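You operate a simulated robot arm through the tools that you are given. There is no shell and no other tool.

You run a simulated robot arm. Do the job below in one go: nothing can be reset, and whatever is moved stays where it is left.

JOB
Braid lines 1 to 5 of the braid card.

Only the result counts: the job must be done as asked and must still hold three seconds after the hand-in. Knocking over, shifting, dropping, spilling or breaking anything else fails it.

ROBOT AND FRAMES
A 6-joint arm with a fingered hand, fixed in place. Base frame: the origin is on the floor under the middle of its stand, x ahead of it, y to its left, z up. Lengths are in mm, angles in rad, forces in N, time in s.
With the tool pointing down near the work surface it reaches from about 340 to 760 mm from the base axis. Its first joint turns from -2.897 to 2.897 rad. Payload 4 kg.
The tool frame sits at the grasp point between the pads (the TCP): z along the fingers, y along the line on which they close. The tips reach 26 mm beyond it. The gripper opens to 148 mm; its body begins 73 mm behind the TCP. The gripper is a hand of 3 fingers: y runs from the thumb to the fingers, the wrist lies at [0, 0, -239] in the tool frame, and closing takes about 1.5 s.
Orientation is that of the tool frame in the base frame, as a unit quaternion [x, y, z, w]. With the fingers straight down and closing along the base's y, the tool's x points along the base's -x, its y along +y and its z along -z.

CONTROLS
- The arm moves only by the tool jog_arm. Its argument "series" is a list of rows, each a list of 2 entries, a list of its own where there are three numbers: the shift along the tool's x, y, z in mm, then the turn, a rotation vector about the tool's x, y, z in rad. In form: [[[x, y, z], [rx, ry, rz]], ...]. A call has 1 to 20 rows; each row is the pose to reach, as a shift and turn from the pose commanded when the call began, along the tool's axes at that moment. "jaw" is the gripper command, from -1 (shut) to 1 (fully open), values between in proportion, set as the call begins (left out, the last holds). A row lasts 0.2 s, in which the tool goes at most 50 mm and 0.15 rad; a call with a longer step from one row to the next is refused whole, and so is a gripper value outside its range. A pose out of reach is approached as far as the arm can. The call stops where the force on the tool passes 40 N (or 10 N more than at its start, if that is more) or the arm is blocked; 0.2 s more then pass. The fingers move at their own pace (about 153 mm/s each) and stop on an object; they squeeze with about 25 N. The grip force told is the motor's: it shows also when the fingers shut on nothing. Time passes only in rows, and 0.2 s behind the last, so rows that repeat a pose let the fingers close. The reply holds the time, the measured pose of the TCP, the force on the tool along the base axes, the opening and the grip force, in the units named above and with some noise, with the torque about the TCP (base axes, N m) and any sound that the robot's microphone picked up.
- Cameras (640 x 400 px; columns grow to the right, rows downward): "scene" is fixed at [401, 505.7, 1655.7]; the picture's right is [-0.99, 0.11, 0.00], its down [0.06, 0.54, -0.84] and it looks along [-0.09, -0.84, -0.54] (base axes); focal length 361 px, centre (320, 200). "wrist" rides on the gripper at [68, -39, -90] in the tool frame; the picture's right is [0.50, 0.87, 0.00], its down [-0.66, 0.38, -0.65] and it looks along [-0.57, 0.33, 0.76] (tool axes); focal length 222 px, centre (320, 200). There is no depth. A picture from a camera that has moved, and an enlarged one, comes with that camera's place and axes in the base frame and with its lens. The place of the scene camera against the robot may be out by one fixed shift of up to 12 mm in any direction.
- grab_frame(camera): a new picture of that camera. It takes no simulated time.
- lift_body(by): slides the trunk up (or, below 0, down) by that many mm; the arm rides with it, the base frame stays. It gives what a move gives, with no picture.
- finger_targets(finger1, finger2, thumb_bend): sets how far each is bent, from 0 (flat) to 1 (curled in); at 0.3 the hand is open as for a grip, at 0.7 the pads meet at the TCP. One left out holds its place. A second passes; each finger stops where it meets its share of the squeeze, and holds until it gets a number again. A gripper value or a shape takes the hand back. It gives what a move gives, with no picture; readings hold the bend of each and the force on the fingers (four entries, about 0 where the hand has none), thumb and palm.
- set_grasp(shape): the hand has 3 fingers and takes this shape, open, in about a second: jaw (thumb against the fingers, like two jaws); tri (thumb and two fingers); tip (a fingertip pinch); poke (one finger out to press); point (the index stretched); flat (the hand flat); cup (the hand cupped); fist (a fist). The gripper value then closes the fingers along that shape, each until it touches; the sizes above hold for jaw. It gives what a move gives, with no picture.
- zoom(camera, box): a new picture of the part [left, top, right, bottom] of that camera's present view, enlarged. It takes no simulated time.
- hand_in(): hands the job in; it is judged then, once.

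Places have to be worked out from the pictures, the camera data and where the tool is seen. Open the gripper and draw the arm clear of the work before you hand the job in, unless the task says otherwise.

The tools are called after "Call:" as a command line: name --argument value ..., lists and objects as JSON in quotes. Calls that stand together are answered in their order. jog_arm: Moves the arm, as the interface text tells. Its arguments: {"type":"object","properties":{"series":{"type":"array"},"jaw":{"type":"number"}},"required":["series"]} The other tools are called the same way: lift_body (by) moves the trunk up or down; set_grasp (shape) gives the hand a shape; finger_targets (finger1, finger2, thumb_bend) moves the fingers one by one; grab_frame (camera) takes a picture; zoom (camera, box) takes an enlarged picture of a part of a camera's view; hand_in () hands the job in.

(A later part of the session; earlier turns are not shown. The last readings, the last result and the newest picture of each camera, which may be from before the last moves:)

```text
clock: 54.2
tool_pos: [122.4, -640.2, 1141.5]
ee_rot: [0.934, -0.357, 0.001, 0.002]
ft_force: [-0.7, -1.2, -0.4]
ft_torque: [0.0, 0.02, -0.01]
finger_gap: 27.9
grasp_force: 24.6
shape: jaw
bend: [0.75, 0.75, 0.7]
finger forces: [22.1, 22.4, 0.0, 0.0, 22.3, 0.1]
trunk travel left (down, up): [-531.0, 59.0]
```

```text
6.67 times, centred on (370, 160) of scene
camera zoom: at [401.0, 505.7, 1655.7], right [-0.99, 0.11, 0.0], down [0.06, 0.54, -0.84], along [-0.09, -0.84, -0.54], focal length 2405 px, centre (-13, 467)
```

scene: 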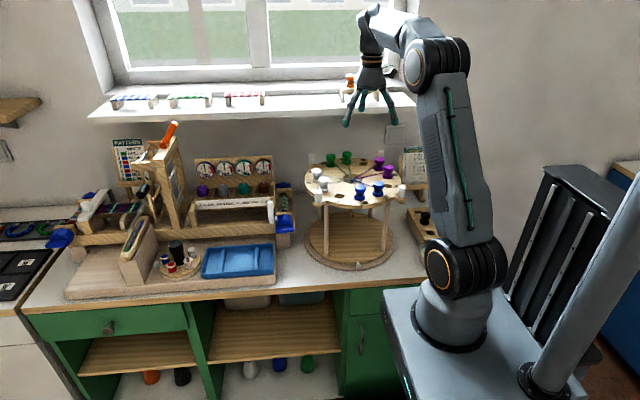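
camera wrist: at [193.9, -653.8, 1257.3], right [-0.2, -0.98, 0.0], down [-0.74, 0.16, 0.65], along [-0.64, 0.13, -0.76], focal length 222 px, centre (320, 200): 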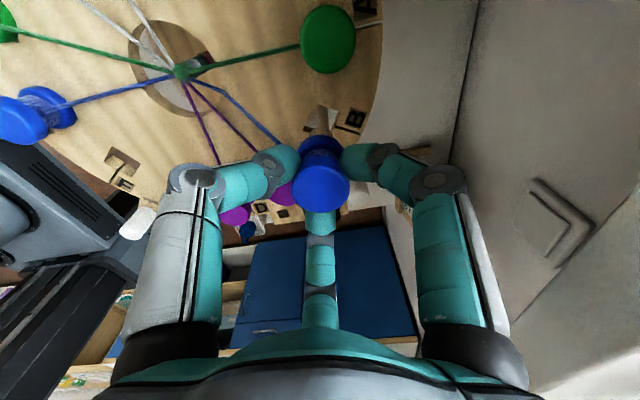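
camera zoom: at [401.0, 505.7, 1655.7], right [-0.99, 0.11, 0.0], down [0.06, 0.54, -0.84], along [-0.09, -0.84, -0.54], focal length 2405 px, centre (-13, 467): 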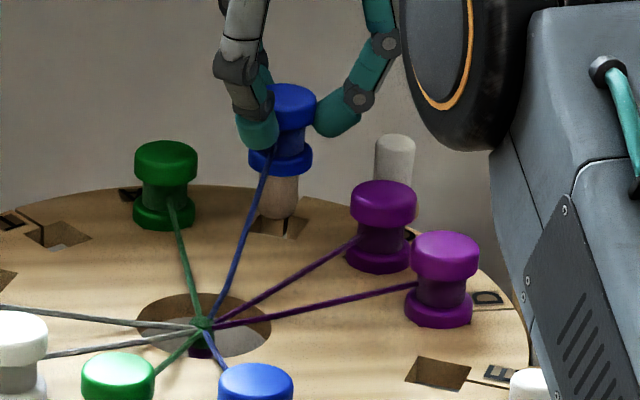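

The peg is centred over hole B in both views. I'll lower 20 mm, then the remaining ~15 mm.

Call:
lift_body --by -20

Call:
zoom --camera "scene" --box '[330, 130, 410, 190]'

Call:
zoom --camera "wrist" --box '[220, 70, 420, 220]'

```text
clock: 54.9
tool_pos: [121.5, -640.7, 1121.1]
ee_rot: [0.934, -0.358, 0.001, 0.001]
ft_force: [0.5, 0.0, -0.5]
ft_torque: [0.03, -0.02, 0.01]
finger_gap: 27.8
grasp_force: 25.3
shape: jaw
bend: [0.75, 0.75, 0.7]
finger forces: [22.0, 22.4, 0.0, 0.1, 22.4, 0.1]
trunk travel left (down, up): [-511.0, 79.0]
```

```text
6.67 times, centred on (370, 160) of scene
camera zoom: at [401.0, 505.7, 1655.7], right [-0.99, 0.11, 0.0], down [0.06, 0.54, -0.84], along [-0.09, -0.84, -0.54], focal length 2405 px, centre (-13, 467)
```

zoom: 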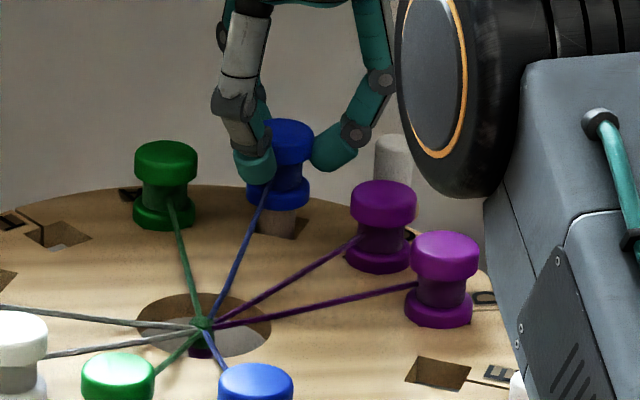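

```text
2.67 times, centred on (320, 145) of wrist
camera zoom: at [196.2, -656.4, 1211.8], right [-0.21, -0.98, 0.0], down [-0.74, 0.16, 0.65], along [-0.64, 0.13, -0.76], focal length 592 px, centre (320, 347)
```

zoom: 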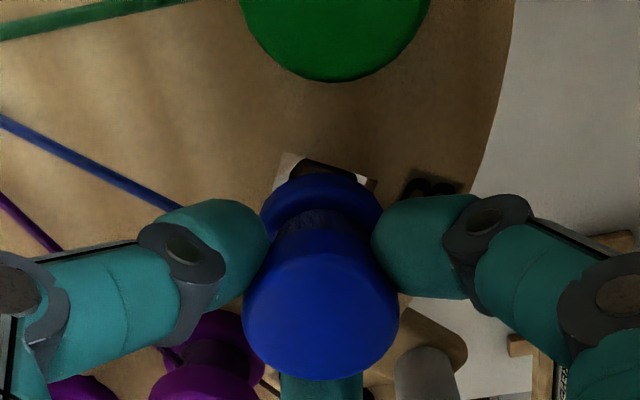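

The peg is in the hole. I'll lower the last 14.5 mm.

Call:
lift_body --by -14.5

Call:
zoom --camera "scene" --box '[330, 130, 410, 190]'

Call:
zoom --camera "wrist" --box '[220, 70, 420, 220]'

```text
clock: 55.5
tool_pos: [122.0, -640.6, 1107.2]
ee_rot: [0.934, -0.357, 0.002, 0.001]
ft_force: [0.4, 0.0, -0.4]
ft_torque: [-0.03, -0.03, -0.01]
finger_gap: 28.0
grasp_force: 24.7
shape: jaw
bend: [0.75, 0.75, 0.7]
finger forces: [22.1, 22.4, 0.1, 0.1, 22.4, 0.0]
trunk travel left (down, up): [-497.0, 93.0]
```

```text
6.67 times, centred on (370, 160) of scene
camera zoom: at [401.0, 505.7, 1655.7], right [-0.99, 0.11, 0.0], down [0.06, 0.54, -0.84], along [-0.09, -0.84, -0.54], focal length 2405 px, centre (-13, 467)
```

zoom: 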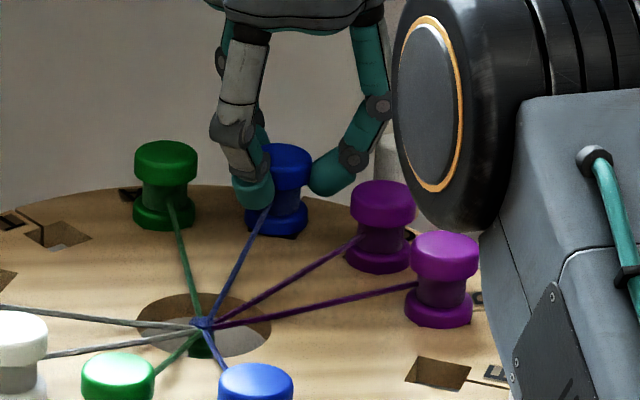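

```text
2.67 times, centred on (320, 145) of wrist
camera zoom: at [196.2, -656.4, 1197.3], right [-0.21, -0.98, 0.0], down [-0.74, 0.16, 0.65], along [-0.64, 0.13, -0.76], focal length 592 px, centre (320, 347)
```

zoom: 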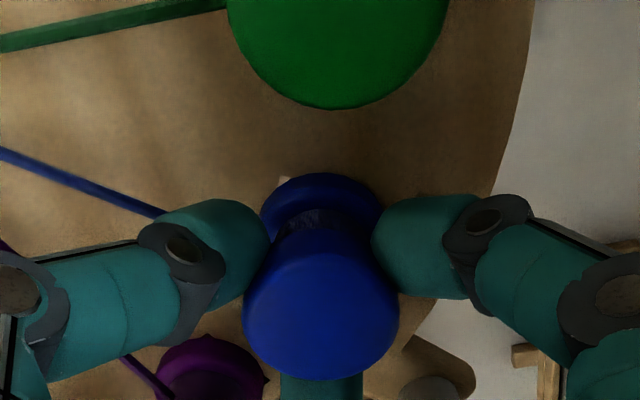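

It looks seated in B, and the knot at the centre now shows blue on top. I'll settle 1 mm more and release.

Call:
lift_body --by -1.2

Call:
jog_arm --series '[[[0, 0, 0], [0, 0, 0]], [[0, 0, 0], [0, 0, 0]], [[0, 0, 0], [0, 0, 0]], [[0, 0, 0], [0, 0, 0]]]' --jaw -0.3

Call:
zoom --camera "wrist" --box '[180, 60, 460, 230]'

Call:
zoom --camera "scene" --box '[330, 130, 410, 190]'

```text
clock: 56.0
tool_pos: [121.7, -639.6, 1105.3]
ee_rot: [0.933, -0.359, 0.0, 0.001]
ft_force: [0.5, 0.2, -0.2]
ft_torque: [-0.01, 0.0, 0.0]
finger_gap: 28.0
grasp_force: 24.9
shape: jaw
bend: [0.75, 0.75, 0.7]
finger forces: [22.1, 22.4, 0.1, 0.0, 22.4, 0.1]
trunk travel left (down, up): [-496.0, 94.0]
```

```text
clock: 57.0
tool_pos: [122.4, -640.6, 1107.9]
ee_rot: [0.934, -0.358, 0.001, 0.002]
ft_force: [0.0, -0.3, 0.1]
ft_torque: [0.04, 0.04, 0.0]
finger_gap: 51.6
grasp_force: 0.1
shape: jaw
bend: [0.77, 0.77, 0.7]
finger forces: [0.0, 0.0, 0.1, 0.0, 0.1, 0.1]
trunk travel left (down, up): [-496.0, 94.0]
```

```text
2.29 times, centred on (320, 145) of wrist
camera zoom: at [196.2, -656.4, 1196.2], right [-0.21, -0.98, 0.0], down [-0.74, 0.16, 0.65], along [-0.64, 0.13, -0.76], focal length 508 px, centre (320, 326)
```

zoom: 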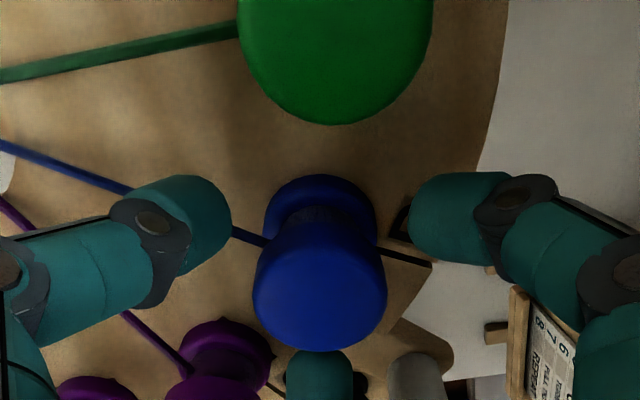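

```text
6.67 times, centred on (370, 160) of scene
camera zoom: at [401.0, 505.7, 1655.7], right [-0.99, 0.11, 0.0], down [0.06, 0.54, -0.84], along [-0.09, -0.84, -0.54], focal length 2405 px, centre (-13, 467)
```

zoom: 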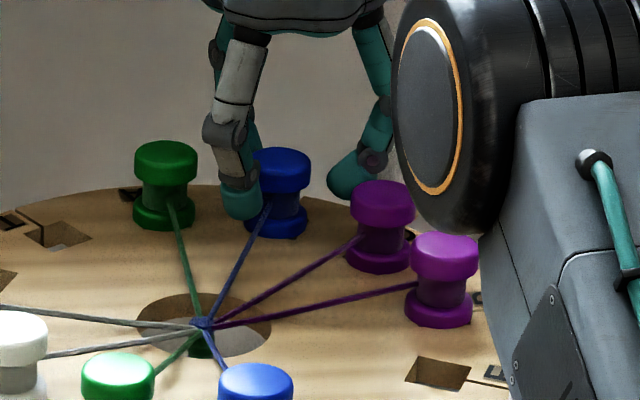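

The blue bobbin stands in B. I'll raise the trunk to clear it.

Call:
lift_body --by 66

Call:
zoom --camera "scene" --box '[290, 125, 420, 215]'

Call:
grab_frame --camera "scene"

```text
clock: 58.1
tool_pos: [121.1, -641.3, 1172.6]
ee_rot: [0.934, -0.357, 0.0, 0.0]
ft_force: [-0.4, 0.4, -0.2]
ft_torque: [0.02, 0.01, -0.03]
finger_gap: 51.8
grasp_force: 0.1
shape: jaw
bend: [0.77, 0.77, 0.7]
finger forces: [0.0, 0.1, 0.0, 0.0, 0.0, 0.0]
trunk travel left (down, up): [-562.0, 28.0]
```

```text
4.44 times, centred on (355, 170) of scene
camera zoom: at [401.0, 505.7, 1655.7], right [-0.99, 0.11, 0.0], down [0.06, 0.54, -0.84], along [-0.09, -0.84, -0.54], focal length 1603 px, centre (164, 333)
```

zoom: 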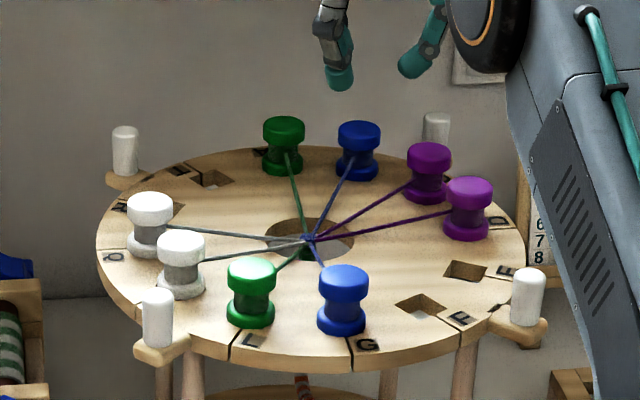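

```text
taken
```

scene: 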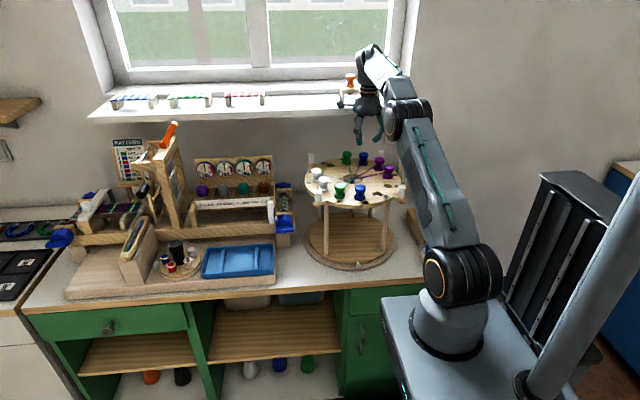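

Lines 1 and 2 are complete: green is in L and blue is in B. For line 3 I'll turn the stand a quarter turn clockwise by its handle pegs. That brings P/E and C/R to exactly where T/L and F/B were, so lines 4–5 repeat the same motions. First I retreat inward in stages toward the handle between E and F.

Call:
jog_arm --series '[[[-11, -10, -9], [0, 0, 0.035]], [[-22, -20, -18], [0, 0, 0.07]], [[-34, -31, -27], [0, 0, 0.105]], [[-45.3, -41.3, -33], [0, 0, 0.14]], [[-45.3, -41.3, -33], [0, 0, 0.14]]]'

Call:
lift_body --by -37

```text
clock: 59.3
tool_pos: [117.2, -577.4, 1205.2]
ee_rot: [0.907, -0.422, 0.001, 0.001]
ft_force: [-0.5, 0.5, -0.4]
ft_torque: [-0.01, 0.01, 0.01]
finger_gap: 51.4
grasp_force: 0.0
shape: jaw
bend: [0.77, 0.77, 0.7]
finger forces: [0.0, 0.0, 0.0, 0.1, 0.0, 0.0]
trunk travel left (down, up): [-562.0, 28.0]
```

```text
clock: 60.1
tool_pos: [115.4, -576.8, 1167.5]
ee_rot: [0.906, -0.422, 0.001, 0.001]
ft_force: [0.3, -0.2, -0.2]
ft_torque: [0.0, 0.0, -0.03]
finger_gap: 51.4
grasp_force: 0.1
shape: jaw
bend: [0.77, 0.77, 0.7]
finger forces: [0.0, 0.0, 0.1, 0.0, 0.1, 0.0]
trunk travel left (down, up): [-525.0, 65.0]
```

Stage 2 inward toward the front-right handle.

Call:
jog_arm --series '[[[-18, -8.4, -11], [0, 0, 0.022]], [[-36, -16.7, -22], [0, 0, 0.044]], [[-54, -25, -33], [0, 0, 0.066]], [[-72.5, -33.4, -42], [0, 0, 0.087]], [[-72.5, -33.4, -42], [0, 0, 0.087]]]'

Call:
lift_body --by -30

```text
clock: 61.3
tool_pos: [96.0, -497.8, 1208.1]
ee_rot: [0.888, -0.461, 0.001, 0.002]
ft_force: [0.6, -1.1, -0.4]
ft_torque: [0.0, -0.01, -0.01]
finger_gap: 51.6
grasp_force: 0.1
shape: jaw
bend: [0.77, 0.77, 0.7]
finger forces: [0.0, 0.1, 0.0, 0.0, 0.0, 0.0]
trunk travel left (down, up): [-525.0, 65.0]
```

```text
clock: 62.0
tool_pos: [95.9, -499.3, 1177.6]
ee_rot: [0.887, -0.461, 0.002, 0.001]
ft_force: [0.2, 0.3, -0.7]
ft_torque: [0.0, -0.03, 0.01]
finger_gap: 51.5
grasp_force: 0.1
shape: jaw
bend: [0.77, 0.77, 0.7]
finger forces: [0.0, 0.0, 0.0, 0.1, 0.1, 0.1]
trunk travel left (down, up): [-495.0, 95.0]
```

Stage 3: over the handle near (60, -415).

Call:
jog_arm --series '[[[-18, -3.7, -5], [0, 0, 0.02]], [[-36, -7.5, -10], [0, 0, 0.04]], [[-54, -11.2, -15], [0, 0, 0.06]], [[-72, -15, -20], [0, 0, 0.08]], [[-89.5, -18.7, -22], [0, 0, 0.087]], [[-89.5, -18.7, -22], [0, 0, 0.087]]]'

Call:
grab_frame --camera "wrist"

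Call:
zoom --camera "scene" --box '[290, 80, 450, 220]'

```text
clock: 63.4
tool_pos: [58.5, -415.6, 1200.2]
ee_rot: [0.867, -0.498, 0.001, 0.002]
ft_force: [0.2, -0.1, -0.4]
ft_torque: [-0.02, 0.05, 0.04]
finger_gap: 51.4
grasp_force: 0.1
shape: jaw
bend: [0.77, 0.77, 0.7]
finger forces: [0.0, 0.0, 0.0, 0.1, 0.0, 0.1]
trunk travel left (down, up): [-495.0, 95.0]
```

```text
taken
camera wrist: at [124.5, -454.0, 1291.0], right [-0.5, -0.87, 0.0], down [-0.66, 0.38, 0.65], along [-0.57, 0.32, -0.76], focal length 222 px, centre (320, 200)
```

wrist: 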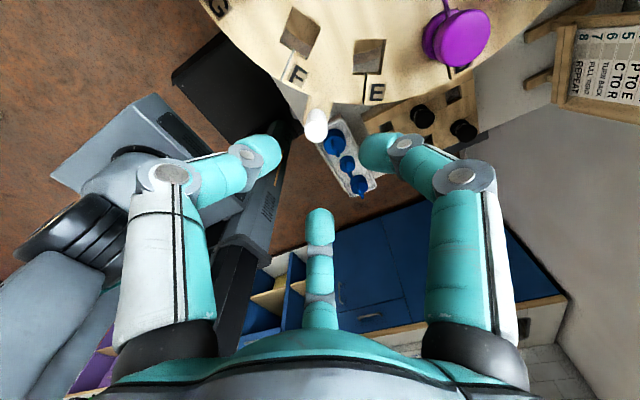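

```text
2.86 times, centred on (370, 150) of scene
camera zoom: at [401.0, 505.7, 1655.7], right [-0.99, 0.11, 0.0], down [0.06, 0.54, -0.84], along [-0.09, -0.84, -0.54], focal length 1031 px, centre (177, 343)
```

zoom: 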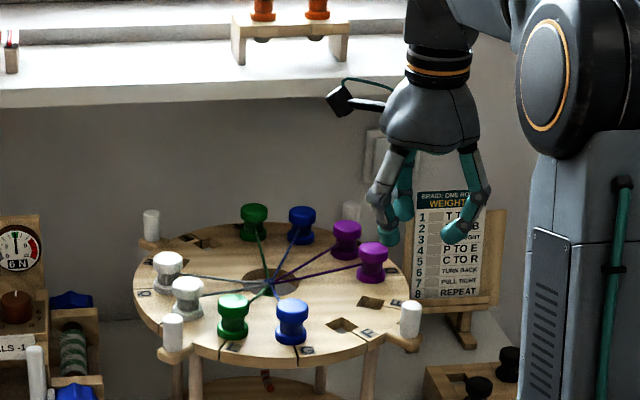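

The handle peg is visible just ahead of the hand axis. I'll zoom for its exact position and take a look at the weights tray below.

Call:
zoom --camera "wrist" --box '[240, 70, 420, 220]'

```text
2.67 times, centred on (330, 145) of wrist
camera zoom: at [124.5, -454.0, 1291.0], right [-0.5, -0.87, 0.0], down [-0.66, 0.38, 0.65], along [-0.57, 0.32, -0.76], focal length 592 px, centre (293, 347)
```

zoom: 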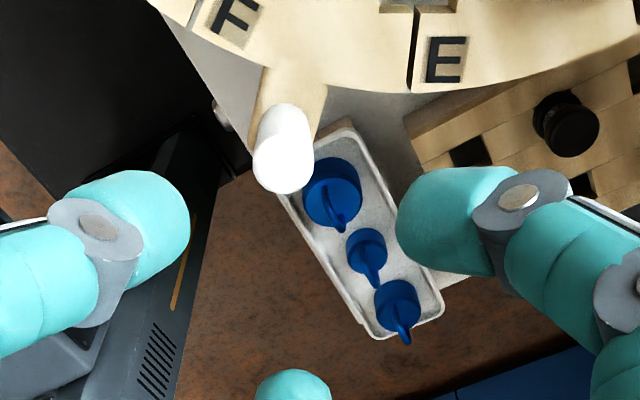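

The handle top is at about (-3.4, +6.3) mm from the hand axis, at r≈178 mm from the plate centre. I'll correct and lower 60 mm for another look.

Call:
jog_arm --series '[[[-7.2, -0.2, 0], [0, 0, 0]], [[-7.2, -0.2, 0], [0, 0, 0]]]'

Call:
lift_body --by -58

Call:
zoom --camera "wrist" --box '[220, 70, 420, 220]'

Call:
zoom --camera "scene" --box '[350, 130, 430, 210]'

```text
clock: 64.0
tool_pos: [56.4, -407.6, 1200.8]
ee_rot: [0.867, -0.498, 0.001, 0.001]
ft_force: [0.7, 0.5, -0.9]
ft_torque: [-0.01, -0.03, 0.01]
finger_gap: 51.7
grasp_force: 0.0
shape: jaw
bend: [0.77, 0.77, 0.7]
finger forces: [0.0, 0.0, 0.1, 0.0, 0.1, 0.1]
trunk travel left (down, up): [-495.0, 95.0]
```

```text
clock: 65.0
tool_pos: [55.6, -409.1, 1142.7]
ee_rot: [0.867, -0.498, 0.001, 0.002]
ft_force: [-0.1, 0.5, 0.7]
ft_torque: [-0.01, 0.0, -0.01]
finger_gap: 51.9
grasp_force: 0.1
shape: jaw
bend: [0.77, 0.77, 0.7]
finger forces: [0.0, 0.0, 0.0, 0.0, 0.0, 0.1]
trunk travel left (down, up): [-437.0, 153.0]
```

```text
2.67 times, centred on (320, 145) of wrist
camera zoom: at [121.5, -447.5, 1233.1], right [-0.5, -0.87, 0.0], down [-0.66, 0.38, 0.65], along [-0.57, 0.32, -0.76], focal length 592 px, centre (320, 347)
```

zoom: 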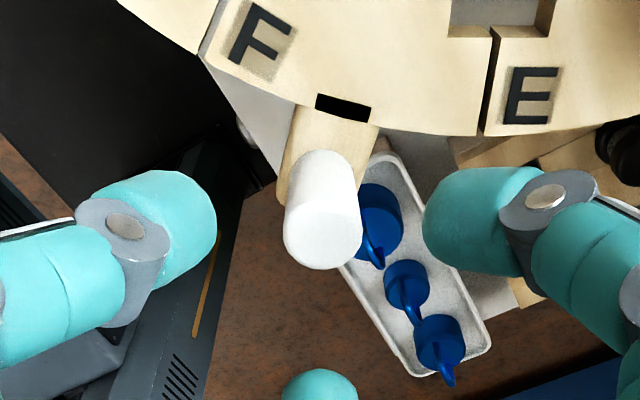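

```text
5.00 times, centred on (390, 170) of scene
camera zoom: at [401.0, 505.7, 1655.7], right [-0.99, 0.11, 0.0], down [0.06, 0.54, -0.84], along [-0.09, -0.84, -0.54], focal length 1804 px, centre (-30, 350)
```

zoom: 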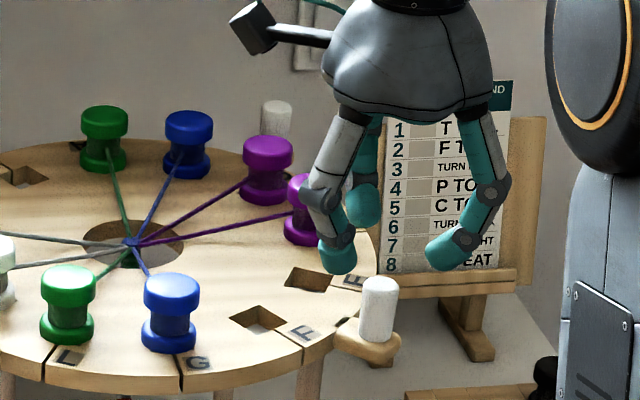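

The handle is centred between the fingers. I'll lower 35 mm to grip height.

Call:
lift_body --by -34

Call:
zoom --camera "scene" --box '[350, 130, 430, 210]'

Call:
zoom --camera "wrist" --box '[220, 70, 420, 220]'

```text
clock: 65.8
tool_pos: [56.0, -408.6, 1109.0]
ee_rot: [0.867, -0.498, 0.001, 0.002]
ft_force: [-1.1, -0.4, 0.1]
ft_torque: [0.0, 0.02, 0.0]
finger_gap: 51.6
grasp_force: 0.1
shape: jaw
bend: [0.77, 0.77, 0.7]
finger forces: [0.0, 0.1, 0.0, 0.0, 0.0, 0.1]
trunk travel left (down, up): [-403.0, 187.0]
```

```text
5.00 times, centred on (390, 170) of scene
camera zoom: at [401.0, 505.7, 1655.7], right [-0.99, 0.11, 0.0], down [0.06, 0.54, -0.84], along [-0.09, -0.84, -0.54], focal length 1804 px, centre (-30, 350)
```

zoom: 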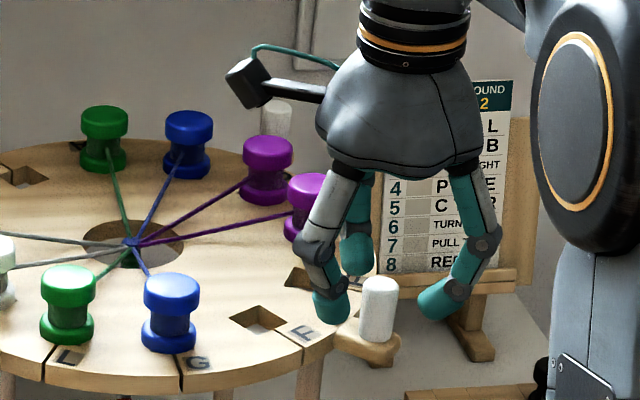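

```text
2.67 times, centred on (320, 145) of wrist
camera zoom: at [121.5, -447.5, 1199.1], right [-0.5, -0.87, 0.0], down [-0.66, 0.38, 0.65], along [-0.57, 0.32, -0.76], focal length 592 px, centre (320, 347)
```

zoom: 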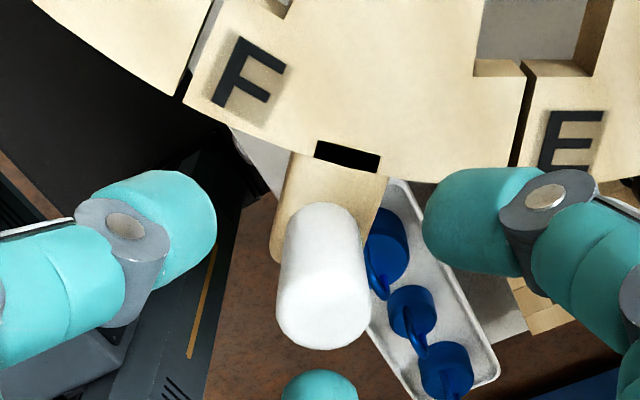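

Fingers straddle the handle peg. Closing on it.

Call:
jog_arm --series '[[[0, 0, 0], [0, 0, 0]], [[0, 0, 0], [0, 0, 0]], [[0, 0, 0], [0, 0, 0]], [[0, 0, 0], [0, 0, 0]], [[0, 0, 0], [0, 0, 0]], [[0, 0, 0], [0, 0, 0]]]' --jaw -1.0

Call:
zoom --camera "wrist" --box '[220, 70, 420, 220]'

```text
clock: 67.2
tool_pos: [55.3, -407.9, 1109.1]
ee_rot: [0.867, -0.499, 0.0, 0.001]
ft_force: [-0.6, 1.0, -7.4]
ft_torque: [0.03, -0.02, 0.02]
finger_gap: 14.2
grasp_force: 24.7
shape: jaw
bend: [0.73, 0.74, 0.7]
finger forces: [21.5, 22.3, 0.0, 0.1, 21.8, 0.0]
trunk travel left (down, up): [-403.0, 187.0]
```

```text
2.67 times, centred on (320, 145) of wrist
camera zoom: at [121.5, -447.8, 1198.8], right [-0.5, -0.87, 0.0], down [-0.66, 0.38, 0.65], along [-0.57, 0.32, -0.76], focal length 592 px, centre (320, 347)
```

zoom: 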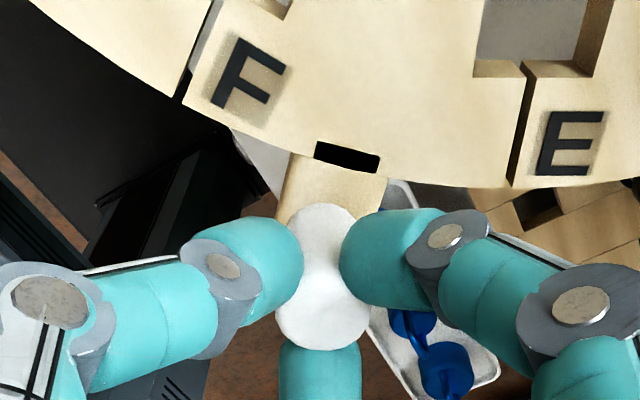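

The handle is gripped. I'll test a small clockwise (seen from above) rotation of 0.06 rad along the arc, turning the hand with it, and watch the forces.

Call:
jog_arm --series '[[[-0.87, -3.45, 0], [0, 0, 0.02]], [[-1.67, -6.91, 0], [0, 0, 0.04]], [[-2.4, -10.4, 0], [0, 0, 0.06]], [[-2.4, -10.4, 0], [0, 0, 0.06]]]'

Call:
zoom --camera "scene" --box '[290, 125, 430, 280]'

Call:
zoom --camera "wrist" --box '[220, 70, 420, 220]'

```text
clock: 68.2
tool_pos: [63.4, -400.0, 1109.7]
ee_rot: [0.851, -0.524, 0.001, 0.001]
ft_force: [-0.7, -2.5, -3.1]
ft_torque: [0.03, 0.01, -0.01]
finger_gap: 14.3
grasp_force: 25.1
shape: jaw
bend: [0.73, 0.74, 0.7]
finger forces: [23.7, 23.1, 0.0, 0.0, 21.8, 0.0]
trunk travel left (down, up): [-403.0, 187.0]
```

```text
2.58 times, centred on (360, 202) of scene
camera zoom: at [401.0, 505.7, 1655.7], right [-0.99, 0.11, 0.0], down [0.06, 0.54, -0.84], along [-0.09, -0.84, -0.54], focal length 931 px, centre (217, 194)
```

zoom: 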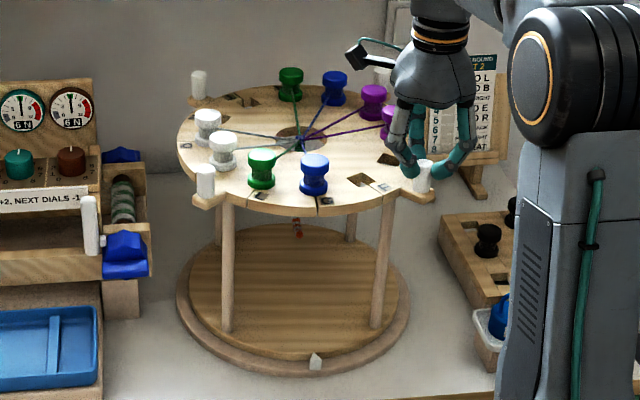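

```text
2.67 times, centred on (320, 145) of wrist
camera zoom: at [127.1, -444.2, 1198.6], right [-0.55, -0.84, 0.0], down [-0.63, 0.42, 0.65], along [-0.55, 0.36, -0.76], focal length 592 px, centre (320, 347)
```

zoom: 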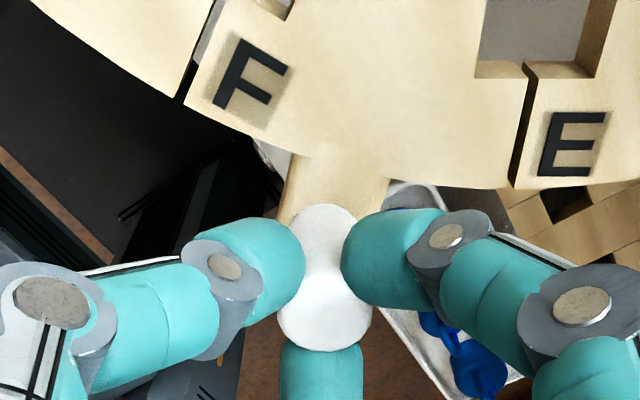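

The stand turns freely with only ~2–3 N. I'll continue along the arc clockwise by another 0.70 rad in small rows.

Call:
jog_arm --series '[[[-2.04, -8.65, 0], [0, 0, 0.05]], [[-3.65, -17.39, 0], [0, 0, 0.1]], [[-4.82, -26.21, 0], [0, 0, 0.15]], [[-5.54, -35.07, 0], [0, 0, 0.2]], [[-5.82, -43.95, 0], [0, 0, 0.25]], [[-5.66, -52.84, 0], [0, 0, 0.3]], [[-5.06, -61.71, 0], [0, 0, 0.35]], [[-4.01, -70.53, 0], [0, 0, 0.4]], [[-2.52, -79.3, 0], [0, 0, 0.45]], [[-0.59, -87.98, 0], [0, 0, 0.5]], [[1.76, -96.54, 0], [0, 0, 0.55]], [[4.55, -104.99, 0], [0, 0, 0.6]], [[7.75, -113.29, 0], [0, 0, 0.65]], [[11.36, -121.41, 0], [0, 0, 0.7]], [[11.36, -121.41, 0], [0, 0, 0.7]]]'

Call:
zoom --camera "scene" --box '[290, 125, 430, 280]'

Call:
zoom --camera "wrist" --box '[220, 70, 420, 220]'

```text
clock: 71.4
tool_pos: [177.7, -357.8, 1108.0]
ee_rot: [-0.62, 0.785, -0.002, -0.001]
ft_force: [0.9, -4.7, 0.0]
ft_torque: [-0.12, 0.02, -0.04]
finger_gap: 14.1
grasp_force: 24.9
shape: jaw
bend: [0.73, 0.74, 0.7]
finger forces: [24.3, 23.0, 0.1, 0.0, 24.7, 0.1]
trunk travel left (down, up): [-403.0, 187.0]
```

```text
2.58 times, centred on (360, 202) of scene
camera zoom: at [401.0, 505.7, 1655.7], right [-0.99, 0.11, 0.0], down [0.06, 0.54, -0.84], along [-0.09, -0.84, -0.54], focal length 931 px, centre (217, 194)
```

zoom: 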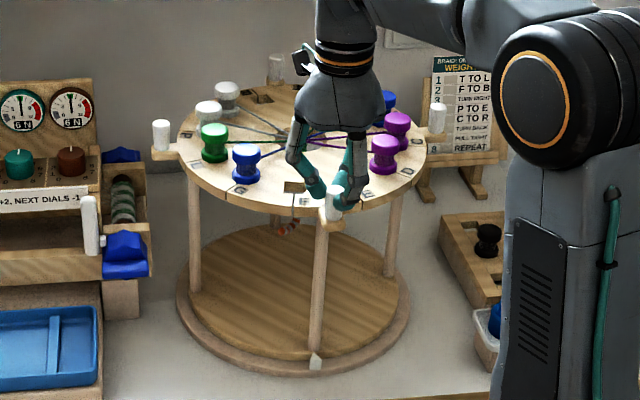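

```text
2.67 times, centred on (320, 145) of wrist
camera zoom: at [198.2, -432.6, 1198.5], right [-0.96, -0.29, 0.0], down [-0.22, 0.73, 0.65], along [-0.19, 0.62, -0.76], focal length 592 px, centre (320, 347)
```

zoom: 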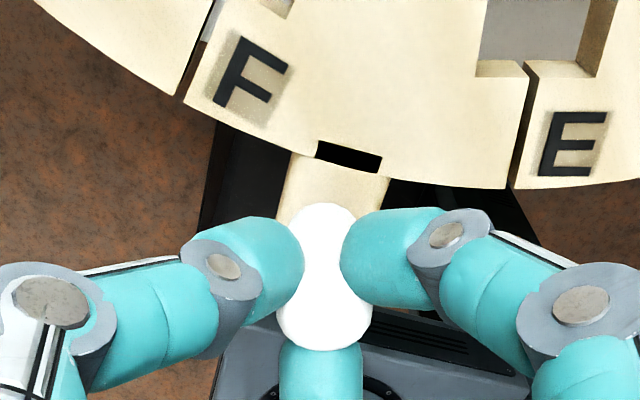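

Halfway round (≈43.5°), forces are small and everything rides along. I'll continue the remaining 0.81 rad to reach 90°.

Call:
jog_arm --series '[[[-2.04, -8.65, 0], [0, 0, 0.05]], [[-3.65, -17.39, 0], [0, 0, 0.1]], [[-4.82, -26.21, 0], [0, 0, 0.15]], [[-5.54, -35.07, 0], [0, 0, 0.2]], [[-5.82, -43.95, 0], [0, 0, 0.25]], [[-5.66, -52.84, 0], [0, 0, 0.3]], [[-5.06, -61.71, 0], [0, 0, 0.35]], [[-4.01, -70.53, 0], [0, 0, 0.4]], [[-2.52, -79.3, 0], [0, 0, 0.45]], [[-0.59, -87.98, 0], [0, 0, 0.5]], [[1.76, -96.54, 0], [0, 0, 0.55]], [[4.55, -104.99, 0], [0, 0, 0.6]], [[7.75, -113.29, 0], [0, 0, 0.65]], [[11.36, -121.41, 0], [0, 0, 0.7]], [[15.36, -129.34, 0], [0, 0, 0.75]], [[19.77, -137.05, 0], [0, 0, 0.8]], [[20.7, -138.57, 0], [0, 0, 0.81]], [[20.7, -138.57, 0], [0, 0, 0.81]]]'

Call:
zoom --camera "scene" --box '[290, 125, 430, 280]'

Call:
zoom --camera "wrist" --box '[220, 70, 420, 220]'

```text
clock: 75.2
tool_pos: [307.2, -409.3, 1108.1]
ee_rot: [-0.261, 0.965, -0.001, 0.0]
ft_force: [-7.5, -8.0, -7.2]
ft_torque: [-0.15, 0.14, -0.03]
finger_gap: 13.8
grasp_force: 24.6
shape: jaw
bend: [0.73, 0.74, 0.7]
finger forces: [25.8, 21.3, 0.1, 0.0, 25.2, 0.0]
trunk travel left (down, up): [-403.0, 187.0]
```

```text
2.58 times, centred on (360, 202) of scene
camera zoom: at [401.0, 505.7, 1655.7], right [-0.99, 0.11, 0.0], down [0.06, 0.54, -0.84], along [-0.09, -0.84, -0.54], focal length 931 px, centre (217, 194)
```

zoom: 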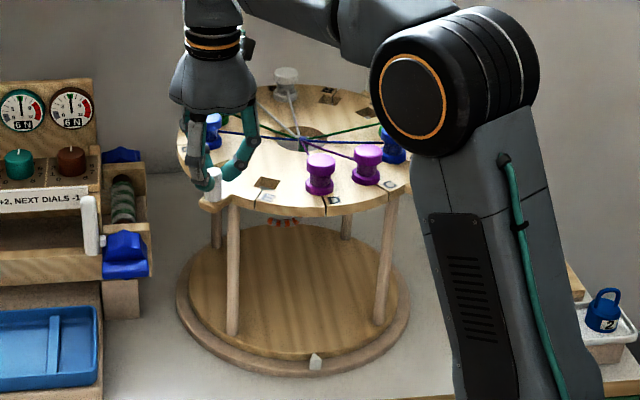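

```text
2.67 times, centred on (320, 145) of wrist
camera zoom: at [266.2, -478.3, 1198.7], right [-0.87, 0.5, 0.0], down [0.38, 0.66, 0.65], along [0.33, 0.57, -0.76], focal length 592 px, centre (320, 347)
```

zoom: 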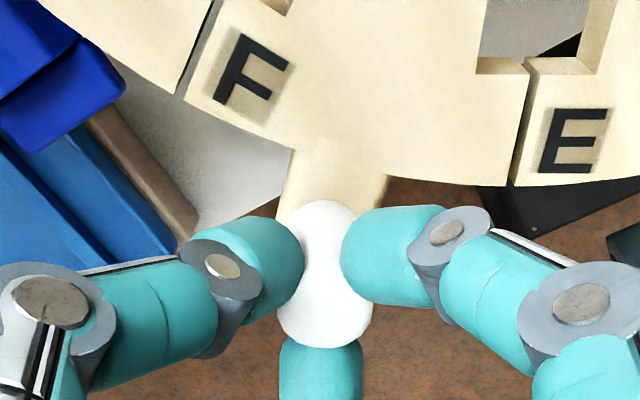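

The plate has turned 90° clockwise: E is now at the old L place, C at the old F place, and P at the old T place. I'll release the handle and rise straight up.

Call:
jog_arm --series '[[[0, 0, 0], [0, 0, 0]], [[0, 0, 0], [0, 0, 0]], [[0, 0, 0], [0, 0, 0]], [[0, 0, 0], [0, 0, 0]]]' --jaw -0.3

Call:
lift_body --by 70

Call:
zoom --camera "scene" --box '[290, 125, 430, 280]'

Call:
grab_frame --camera "wrist"

```text
clock: 76.2
tool_pos: [306.9, -409.6, 1109.8]
ee_rot: [-0.261, 0.965, -0.002, 0.0]
ft_force: [-0.9, 0.4, 0.4]
ft_torque: [0.0, 0.03, 0.0]
finger_gap: 51.5
grasp_force: 0.1
shape: jaw
bend: [0.77, 0.77, 0.7]
finger forces: [0.0, 0.0, 0.0, 0.1, 0.0, 0.0]
trunk travel left (down, up): [-403.0, 187.0]
```

```text
clock: 77.3
tool_pos: [306.9, -410.3, 1178.6]
ee_rot: [-0.26, 0.966, -0.002, 0.0]
ft_force: [0.0, 0.6, 0.7]
ft_torque: [-0.03, -0.01, 0.0]
finger_gap: 51.5
grasp_force: 0.0
shape: jaw
bend: [0.77, 0.77, 0.7]
finger forces: [0.0, 0.0, 0.1, 0.0, 0.0, 0.0]
trunk travel left (down, up): [-473.0, 117.0]
```

```text
2.58 times, centred on (360, 202) of scene
camera zoom: at [401.0, 505.7, 1655.7], right [-0.99, 0.11, 0.0], down [0.06, 0.54, -0.84], along [-0.09, -0.84, -0.54], focal length 931 px, centre (217, 194)
```

zoom: 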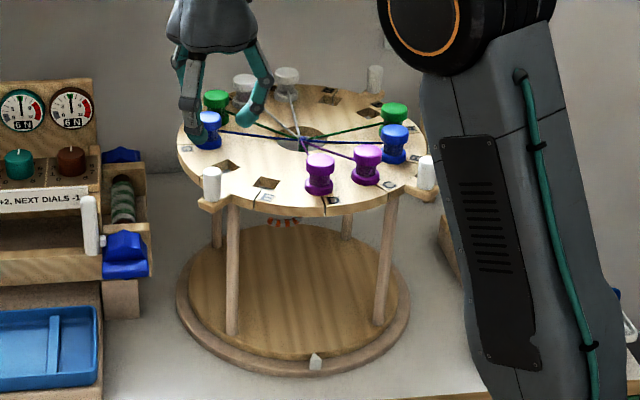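

```text
taken
camera wrist: at [266.9, -477.2, 1269.3], right [-0.87, 0.5, 0.0], down [0.38, 0.66, 0.65], along [0.33, 0.56, -0.76], focal length 222 px, centre (320, 200)
```

wrist: 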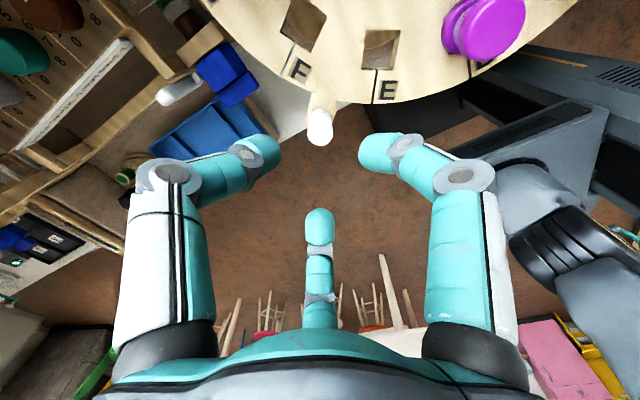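

The plate stays turned. Line 4: P (white) is now at the rear-left spot. I'll travel there in stages, raising the trunk as I go outward, with yaw easing to about -13°.

Call:
lift_body --by 30

Call:
jog_arm --series '[[[12, -13.8, 6.6], [0, 0, 0.087]], [[24, -27.7, 13], [0, 0, 0.174]], [[36, -41.5, 20], [0, 0, 0.262]], [[48, -55.4, 26], [0, 0, 0.349]], [[60, -69.2, 33], [0, 0, 0.436]], [[60, -69.2, 33], [0, 0, 0.436]]]'

Call:
lift_body --by 40

```text
clock: 78.0
tool_pos: [308.7, -409.0, 1208.7]
ee_rot: [-0.261, 0.965, -0.002, -0.001]
ft_force: [-0.7, -0.1, -0.1]
ft_torque: [0.0, -0.01, -0.02]
finger_gap: 51.6
grasp_force: 0.1
shape: jaw
bend: [0.77, 0.77, 0.7]
finger forces: [0.0, 0.0, 0.0, 0.1, 0.0, 0.0]
trunk travel left (down, up): [-503.0, 87.0]
```

```text
clock: 79.4
tool_pos: [291.3, -499.9, 1175.3]
ee_rot: [-0.045, 0.999, -0.002, 0.0]
ft_force: [0.1, -0.5, -0.3]
ft_torque: [0.0, -0.01, 0.0]
finger_gap: 51.6
grasp_force: 0.0
shape: jaw
bend: [0.77, 0.77, 0.7]
finger forces: [0.1, 0.0, 0.1, 0.0, 0.1, 0.0]
trunk travel left (down, up): [-503.0, 87.0]
```

```text
clock: 80.2
tool_pos: [290.8, -499.6, 1216.4]
ee_rot: [-0.045, 0.999, -0.002, 0.0]
ft_force: [0.1, -1.2, 0.2]
ft_torque: [0.04, -0.03, 0.04]
finger_gap: 51.7
grasp_force: 0.0
shape: jaw
bend: [0.77, 0.77, 0.7]
finger forces: [0.0, 0.0, 0.0, 0.0, 0.0, 0.1]
trunk travel left (down, up): [-543.0, 47.0]
```

Stage 2 outward.

Call:
jog_arm --series '[[[7.2, -15.4, 9.2], [0, 0, 0.035]], [[14.4, -30.9, 18.4], [0, 0, 0.07]], [[21.7, -46.3, 27.6], [0, 0, 0.105]], [[28.9, -61.8, 36.8], [0, 0, 0.14]], [[36.1, -77.2, 46], [0, 0, 0.175]], [[36.1, -77.2, 46], [0, 0, 0.175]]]'

Call:
lift_body --by 40

```text
clock: 81.6
tool_pos: [262.9, -579.5, 1168.6]
ee_rot: [0.042, 0.999, -0.001, -0.001]
ft_force: [0.8, -0.3, -0.9]
ft_torque: [0.01, -0.02, 0.01]
finger_gap: 51.8
grasp_force: 0.2
shape: jaw
bend: [0.77, 0.77, 0.7]
finger forces: [0.0, 0.0, 0.0, 0.0, 0.1, 0.0]
trunk travel left (down, up): [-543.0, 47.0]
```

```text
clock: 82.5
tool_pos: [263.2, -580.5, 1209.5]
ee_rot: [0.042, 0.999, -0.002, 0.0]
ft_force: [0.1, 0.3, -0.1]
ft_torque: [0.0, 0.0, 0.01]
finger_gap: 51.7
grasp_force: 0.1
shape: jaw
bend: [0.77, 0.77, 0.7]
finger forces: [0.0, 0.0, 0.1, 0.0, 0.0, 0.1]
trunk travel left (down, up): [-583.0, 7.0]
```

Stage 3 to above P (≈240.5, -639.6), yaw -13°.

Call:
jog_arm --series '[[[4.4, -15.3, 10.4], [0, 0, 0.036]], [[8.7, -30.6, 20.8], [0, 0, 0.072]], [[13, -46, 31], [0, 0, 0.108]], [[17.4, -61.3, 41.5], [0, 0, 0.143]], [[17.4, -61.3, 41.5], [0, 0, 0.143]]]'

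Call:
grab_frame --camera "wrist"

Call:
zoom --camera "scene" --box '[290, 80, 430, 210]'

```text
clock: 83.7
tool_pos: [241.1, -637.1, 1167.2]
ee_rot: [0.114, 0.994, -0.002, 0.002]
ft_force: [-0.6, -0.2, 0.1]
ft_torque: [0.0, 0.02, -0.02]
finger_gap: 51.5
grasp_force: 0.1
shape: jaw
bend: [0.77, 0.77, 0.7]
finger forces: [0.1, 0.0, 0.0, 0.0, 0.1, 0.1]
out of reach, approached as far as the arm can: row 4, 5
trunk travel left (down, up): [-583.0, 7.0]
```

```text
taken
camera wrist: at [164.0, -659.6, 1256.8], right [-0.29, 0.96, -0.01], down [0.72, 0.22, 0.66], along [0.63, 0.19, -0.76], focal length 222 px, centre (320, 200)
```

wrist: 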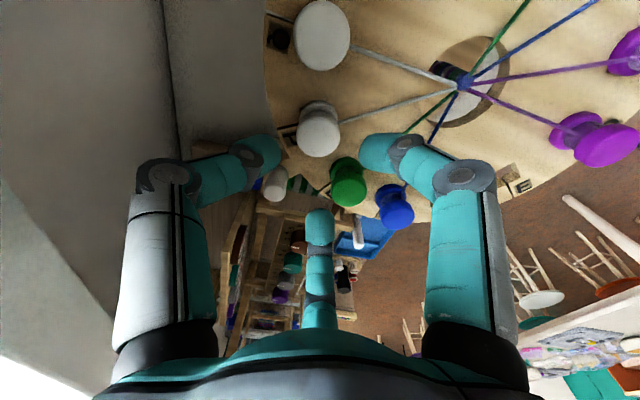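

```text
3.08 times, centred on (360, 145) of scene
camera zoom: at [401.0, 505.7, 1655.7], right [-0.99, 0.11, 0.0], down [0.06, 0.54, -0.84], along [-0.09, -0.84, -0.54], focal length 1110 px, centre (197, 369)
```

zoom: 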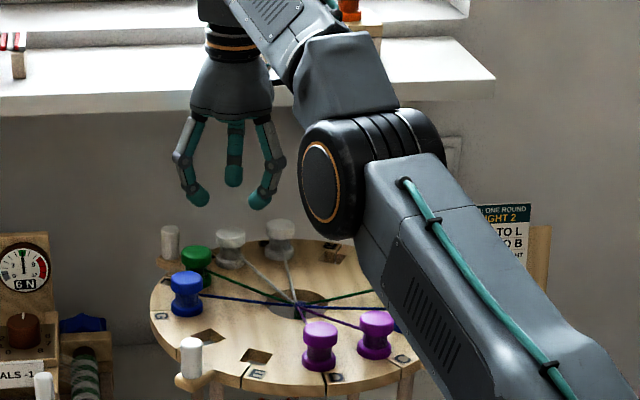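

I'm over P but right at the yaw limit. I'll back the yaw off by 3° (to about -10°) and check alignment.

Call:
jog_arm --series '[[[0, -1, 0], [0, 0, -0.03]], [[0, -2, 0], [0, 0, -0.055]], [[0, -2, 0], [0, 0, -0.055]]]'

Call:
zoom --camera "wrist" --box '[220, 70, 420, 220]'

```text
clock: 84.5
tool_pos: [242.0, -638.1, 1165.6]
ee_rot: [0.086, 0.996, -0.002, 0.001]
ft_force: [0.8, 1.1, -0.1]
ft_torque: [0.03, 0.01, -0.03]
finger_gap: 51.4
grasp_force: 0.0
shape: jaw
bend: [0.77, 0.77, 0.7]
finger forces: [0.0, 0.0, 0.1, 0.0, 0.0, 0.0]
trunk travel left (down, up): [-583.0, 7.0]
```

```text
2.67 times, centred on (320, 145) of wrist
camera zoom: at [166.4, -664.0, 1255.8], right [-0.34, 0.94, -0.01], down [0.71, 0.26, 0.65], along [0.62, 0.22, -0.76], focal length 592 px, centre (320, 347)
```

zoom: 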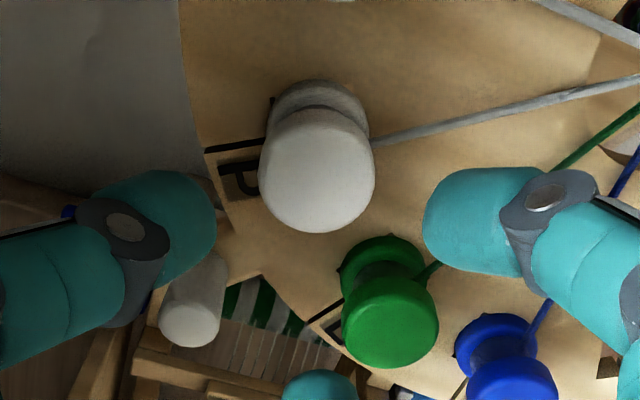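

P's bobbin needs a (-3, -1.9) mm correction. I'll make it, narrow the opening to ~46 mm for clearance from green L, and lower 40 mm.

Call:
jog_arm --series '[[[2.6, -2.4, 0], [0, 0, 0]], [[2.6, -2.4, 0], [0, 0, 0]], [[2.6, -2.4, 0], [0, 0, 0]]]' --jaw -0.37

Call:
lift_body --by -38

Call:
zoom --camera "wrist" --box '[220, 70, 420, 220]'

Call:
zoom --camera "scene" --box '[300, 120, 390, 190]'

```text
clock: 85.3
tool_pos: [239.1, -636.8, 1165.6]
ee_rot: [0.086, 0.996, -0.002, 0.0]
ft_force: [-1.0, -0.2, 0.8]
ft_torque: [-0.03, 0.06, 0.01]
finger_gap: 46.9
grasp_force: 0.0
shape: jaw
bend: [0.77, 0.77, 0.7]
finger forces: [0.0, 0.0, 0.0, 0.1, 0.0, 0.1]
out of reach, approached as far as the arm can: row 1, 2, 3
trunk travel left (down, up): [-583.0, 7.0]
```

```text
clock: 86.1
tool_pos: [240.6, -638.5, 1127.1]
ee_rot: [0.086, 0.996, -0.003, 0.0]
ft_force: [0.6, -0.1, -0.2]
ft_torque: [0.01, -0.01, -0.01]
finger_gap: 46.9
grasp_force: 0.0
shape: jaw
bend: [0.77, 0.77, 0.7]
finger forces: [0.0, 0.0, 0.1, 0.0, 0.0, 0.0]
trunk travel left (down, up): [-545.0, 45.0]
```

```text
2.67 times, centred on (320, 145) of wrist
camera zoom: at [164.6, -664.6, 1217.1], right [-0.34, 0.94, 0.0], down [0.71, 0.26, 0.65], along [0.61, 0.22, -0.76], focal length 592 px, centre (320, 347)
```

zoom: 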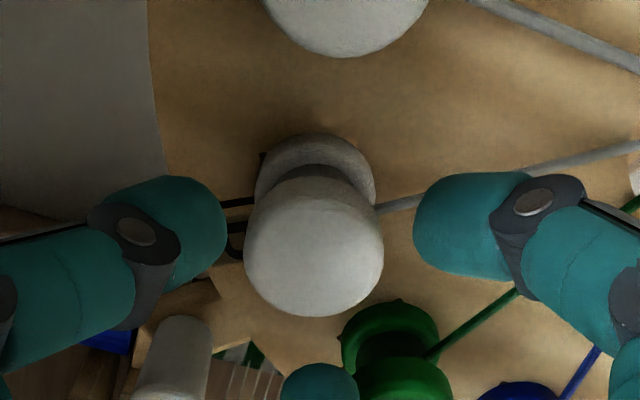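

```text
5.71 times, centred on (345, 155) of scene
camera zoom: at [401.0, 505.7, 1655.7], right [-0.99, 0.11, 0.0], down [0.06, 0.54, -0.84], along [-0.09, -0.84, -0.54], focal length 2061 px, centre (177, 457)
```

zoom: 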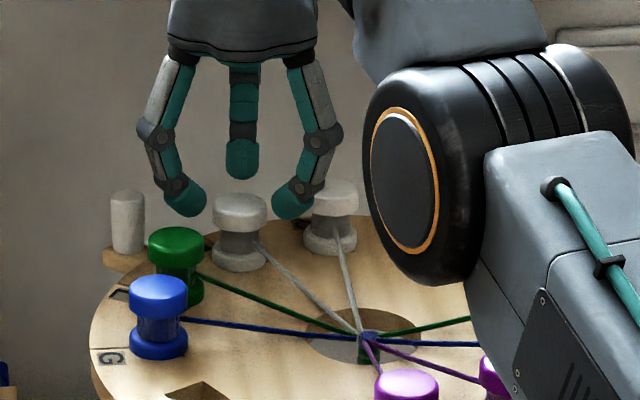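

P's head is within about 2 mm of the hand axis (close enough for the grip). I'll lower 21 mm and look before closing.

Call:
lift_body --by -21

Call:
zoom --camera "wrist" --box '[200, 80, 440, 240]'

Call:
zoom --camera "scene" --box '[300, 130, 380, 190]'

```text
clock: 86.8
tool_pos: [238.7, -637.5, 1104.6]
ee_rot: [0.085, 0.996, -0.002, 0.0]
ft_force: [-0.4, 0.1, 0.1]
ft_torque: [-0.02, -0.02, 0.02]
finger_gap: 47.0
grasp_force: 0.0
shape: jaw
bend: [0.77, 0.77, 0.7]
finger forces: [0.0, 0.1, 0.1, 0.0, 0.1, 0.0]
trunk travel left (down, up): [-524.0, 66.0]
```

```text
2.50 times, centred on (320, 160) of wrist
camera zoom: at [164.6, -664.6, 1196.0], right [-0.34, 0.94, 0.0], down [0.71, 0.26, 0.65], along [0.61, 0.22, -0.76], focal length 555 px, centre (320, 300)
```

zoom: 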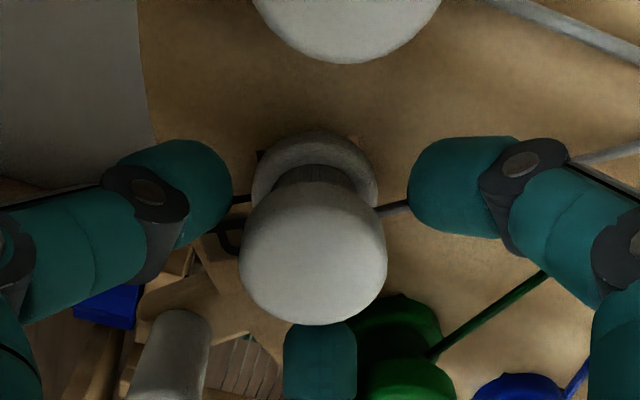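

```text
6.67 times, centred on (340, 160) of scene
camera zoom: at [401.0, 505.7, 1655.7], right [-0.99, 0.11, 0.0], down [0.06, 0.54, -0.84], along [-0.09, -0.84, -0.54], focal length 2405 px, centre (187, 467)
```

zoom: 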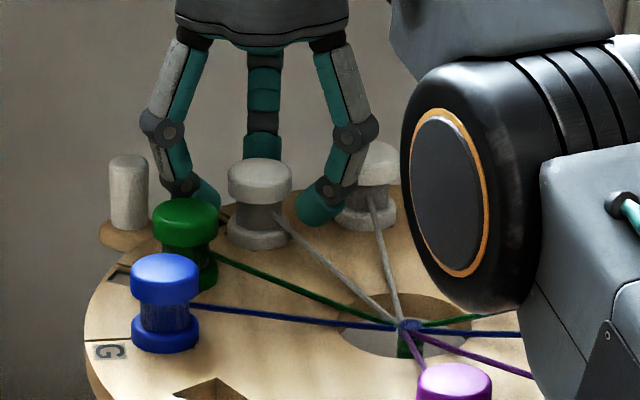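

No contact; tips surround P's bobbin. Closing.

Call:
jog_arm --series '[[[0, 0, 0], [0, 0, 0]], [[0, 0, 0], [0, 0, 0]], [[0, 0, 0], [0, 0, 0]], [[0, 0, 0], [0, 0, 0]], [[0, 0, 0], [0, 0, 0]], [[0, 0, 0], [0, 0, 0]]]' --jaw -1.0

Call:
zoom --camera "wrist" --box '[200, 80, 440, 240]'

Call:
zoom --camera "scene" --box '[300, 130, 380, 190]'

```text
clock: 88.2
tool_pos: [239.7, -637.3, 1106.2]
ee_rot: [0.085, 0.996, -0.001, 0.001]
ft_force: [-0.6, -0.6, 0.2]
ft_torque: [0.0, -0.01, -0.01]
finger_gap: 28.2
grasp_force: 25.4
shape: jaw
bend: [0.75, 0.75, 0.7]
finger forces: [22.3, 22.1, 0.1, 0.0, 22.4, 0.0]
trunk travel left (down, up): [-524.0, 66.0]
```

```text
2.50 times, centred on (320, 160) of wrist
camera zoom: at [164.7, -664.7, 1196.0], right [-0.34, 0.94, 0.0], down [0.71, 0.26, 0.65], along [0.61, 0.22, -0.76], focal length 555 px, centre (320, 300)
```

zoom: 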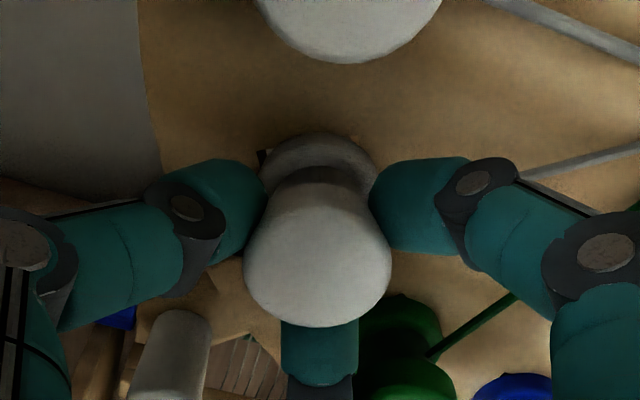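

```text
6.67 times, centred on (340, 160) of scene
camera zoom: at [401.0, 505.7, 1655.7], right [-0.99, 0.11, 0.0], down [0.06, 0.54, -0.84], along [-0.09, -0.84, -0.54], focal length 2405 px, centre (187, 467)
```

zoom: 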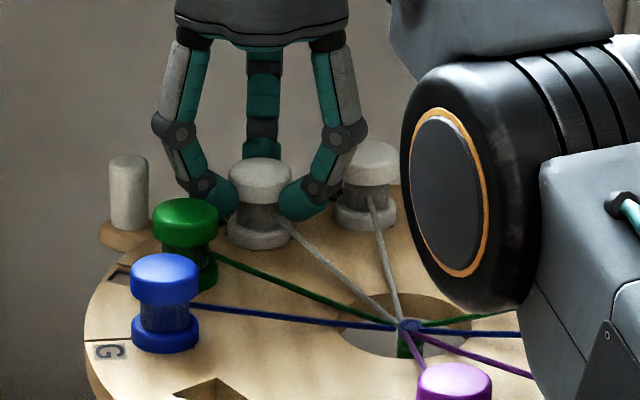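

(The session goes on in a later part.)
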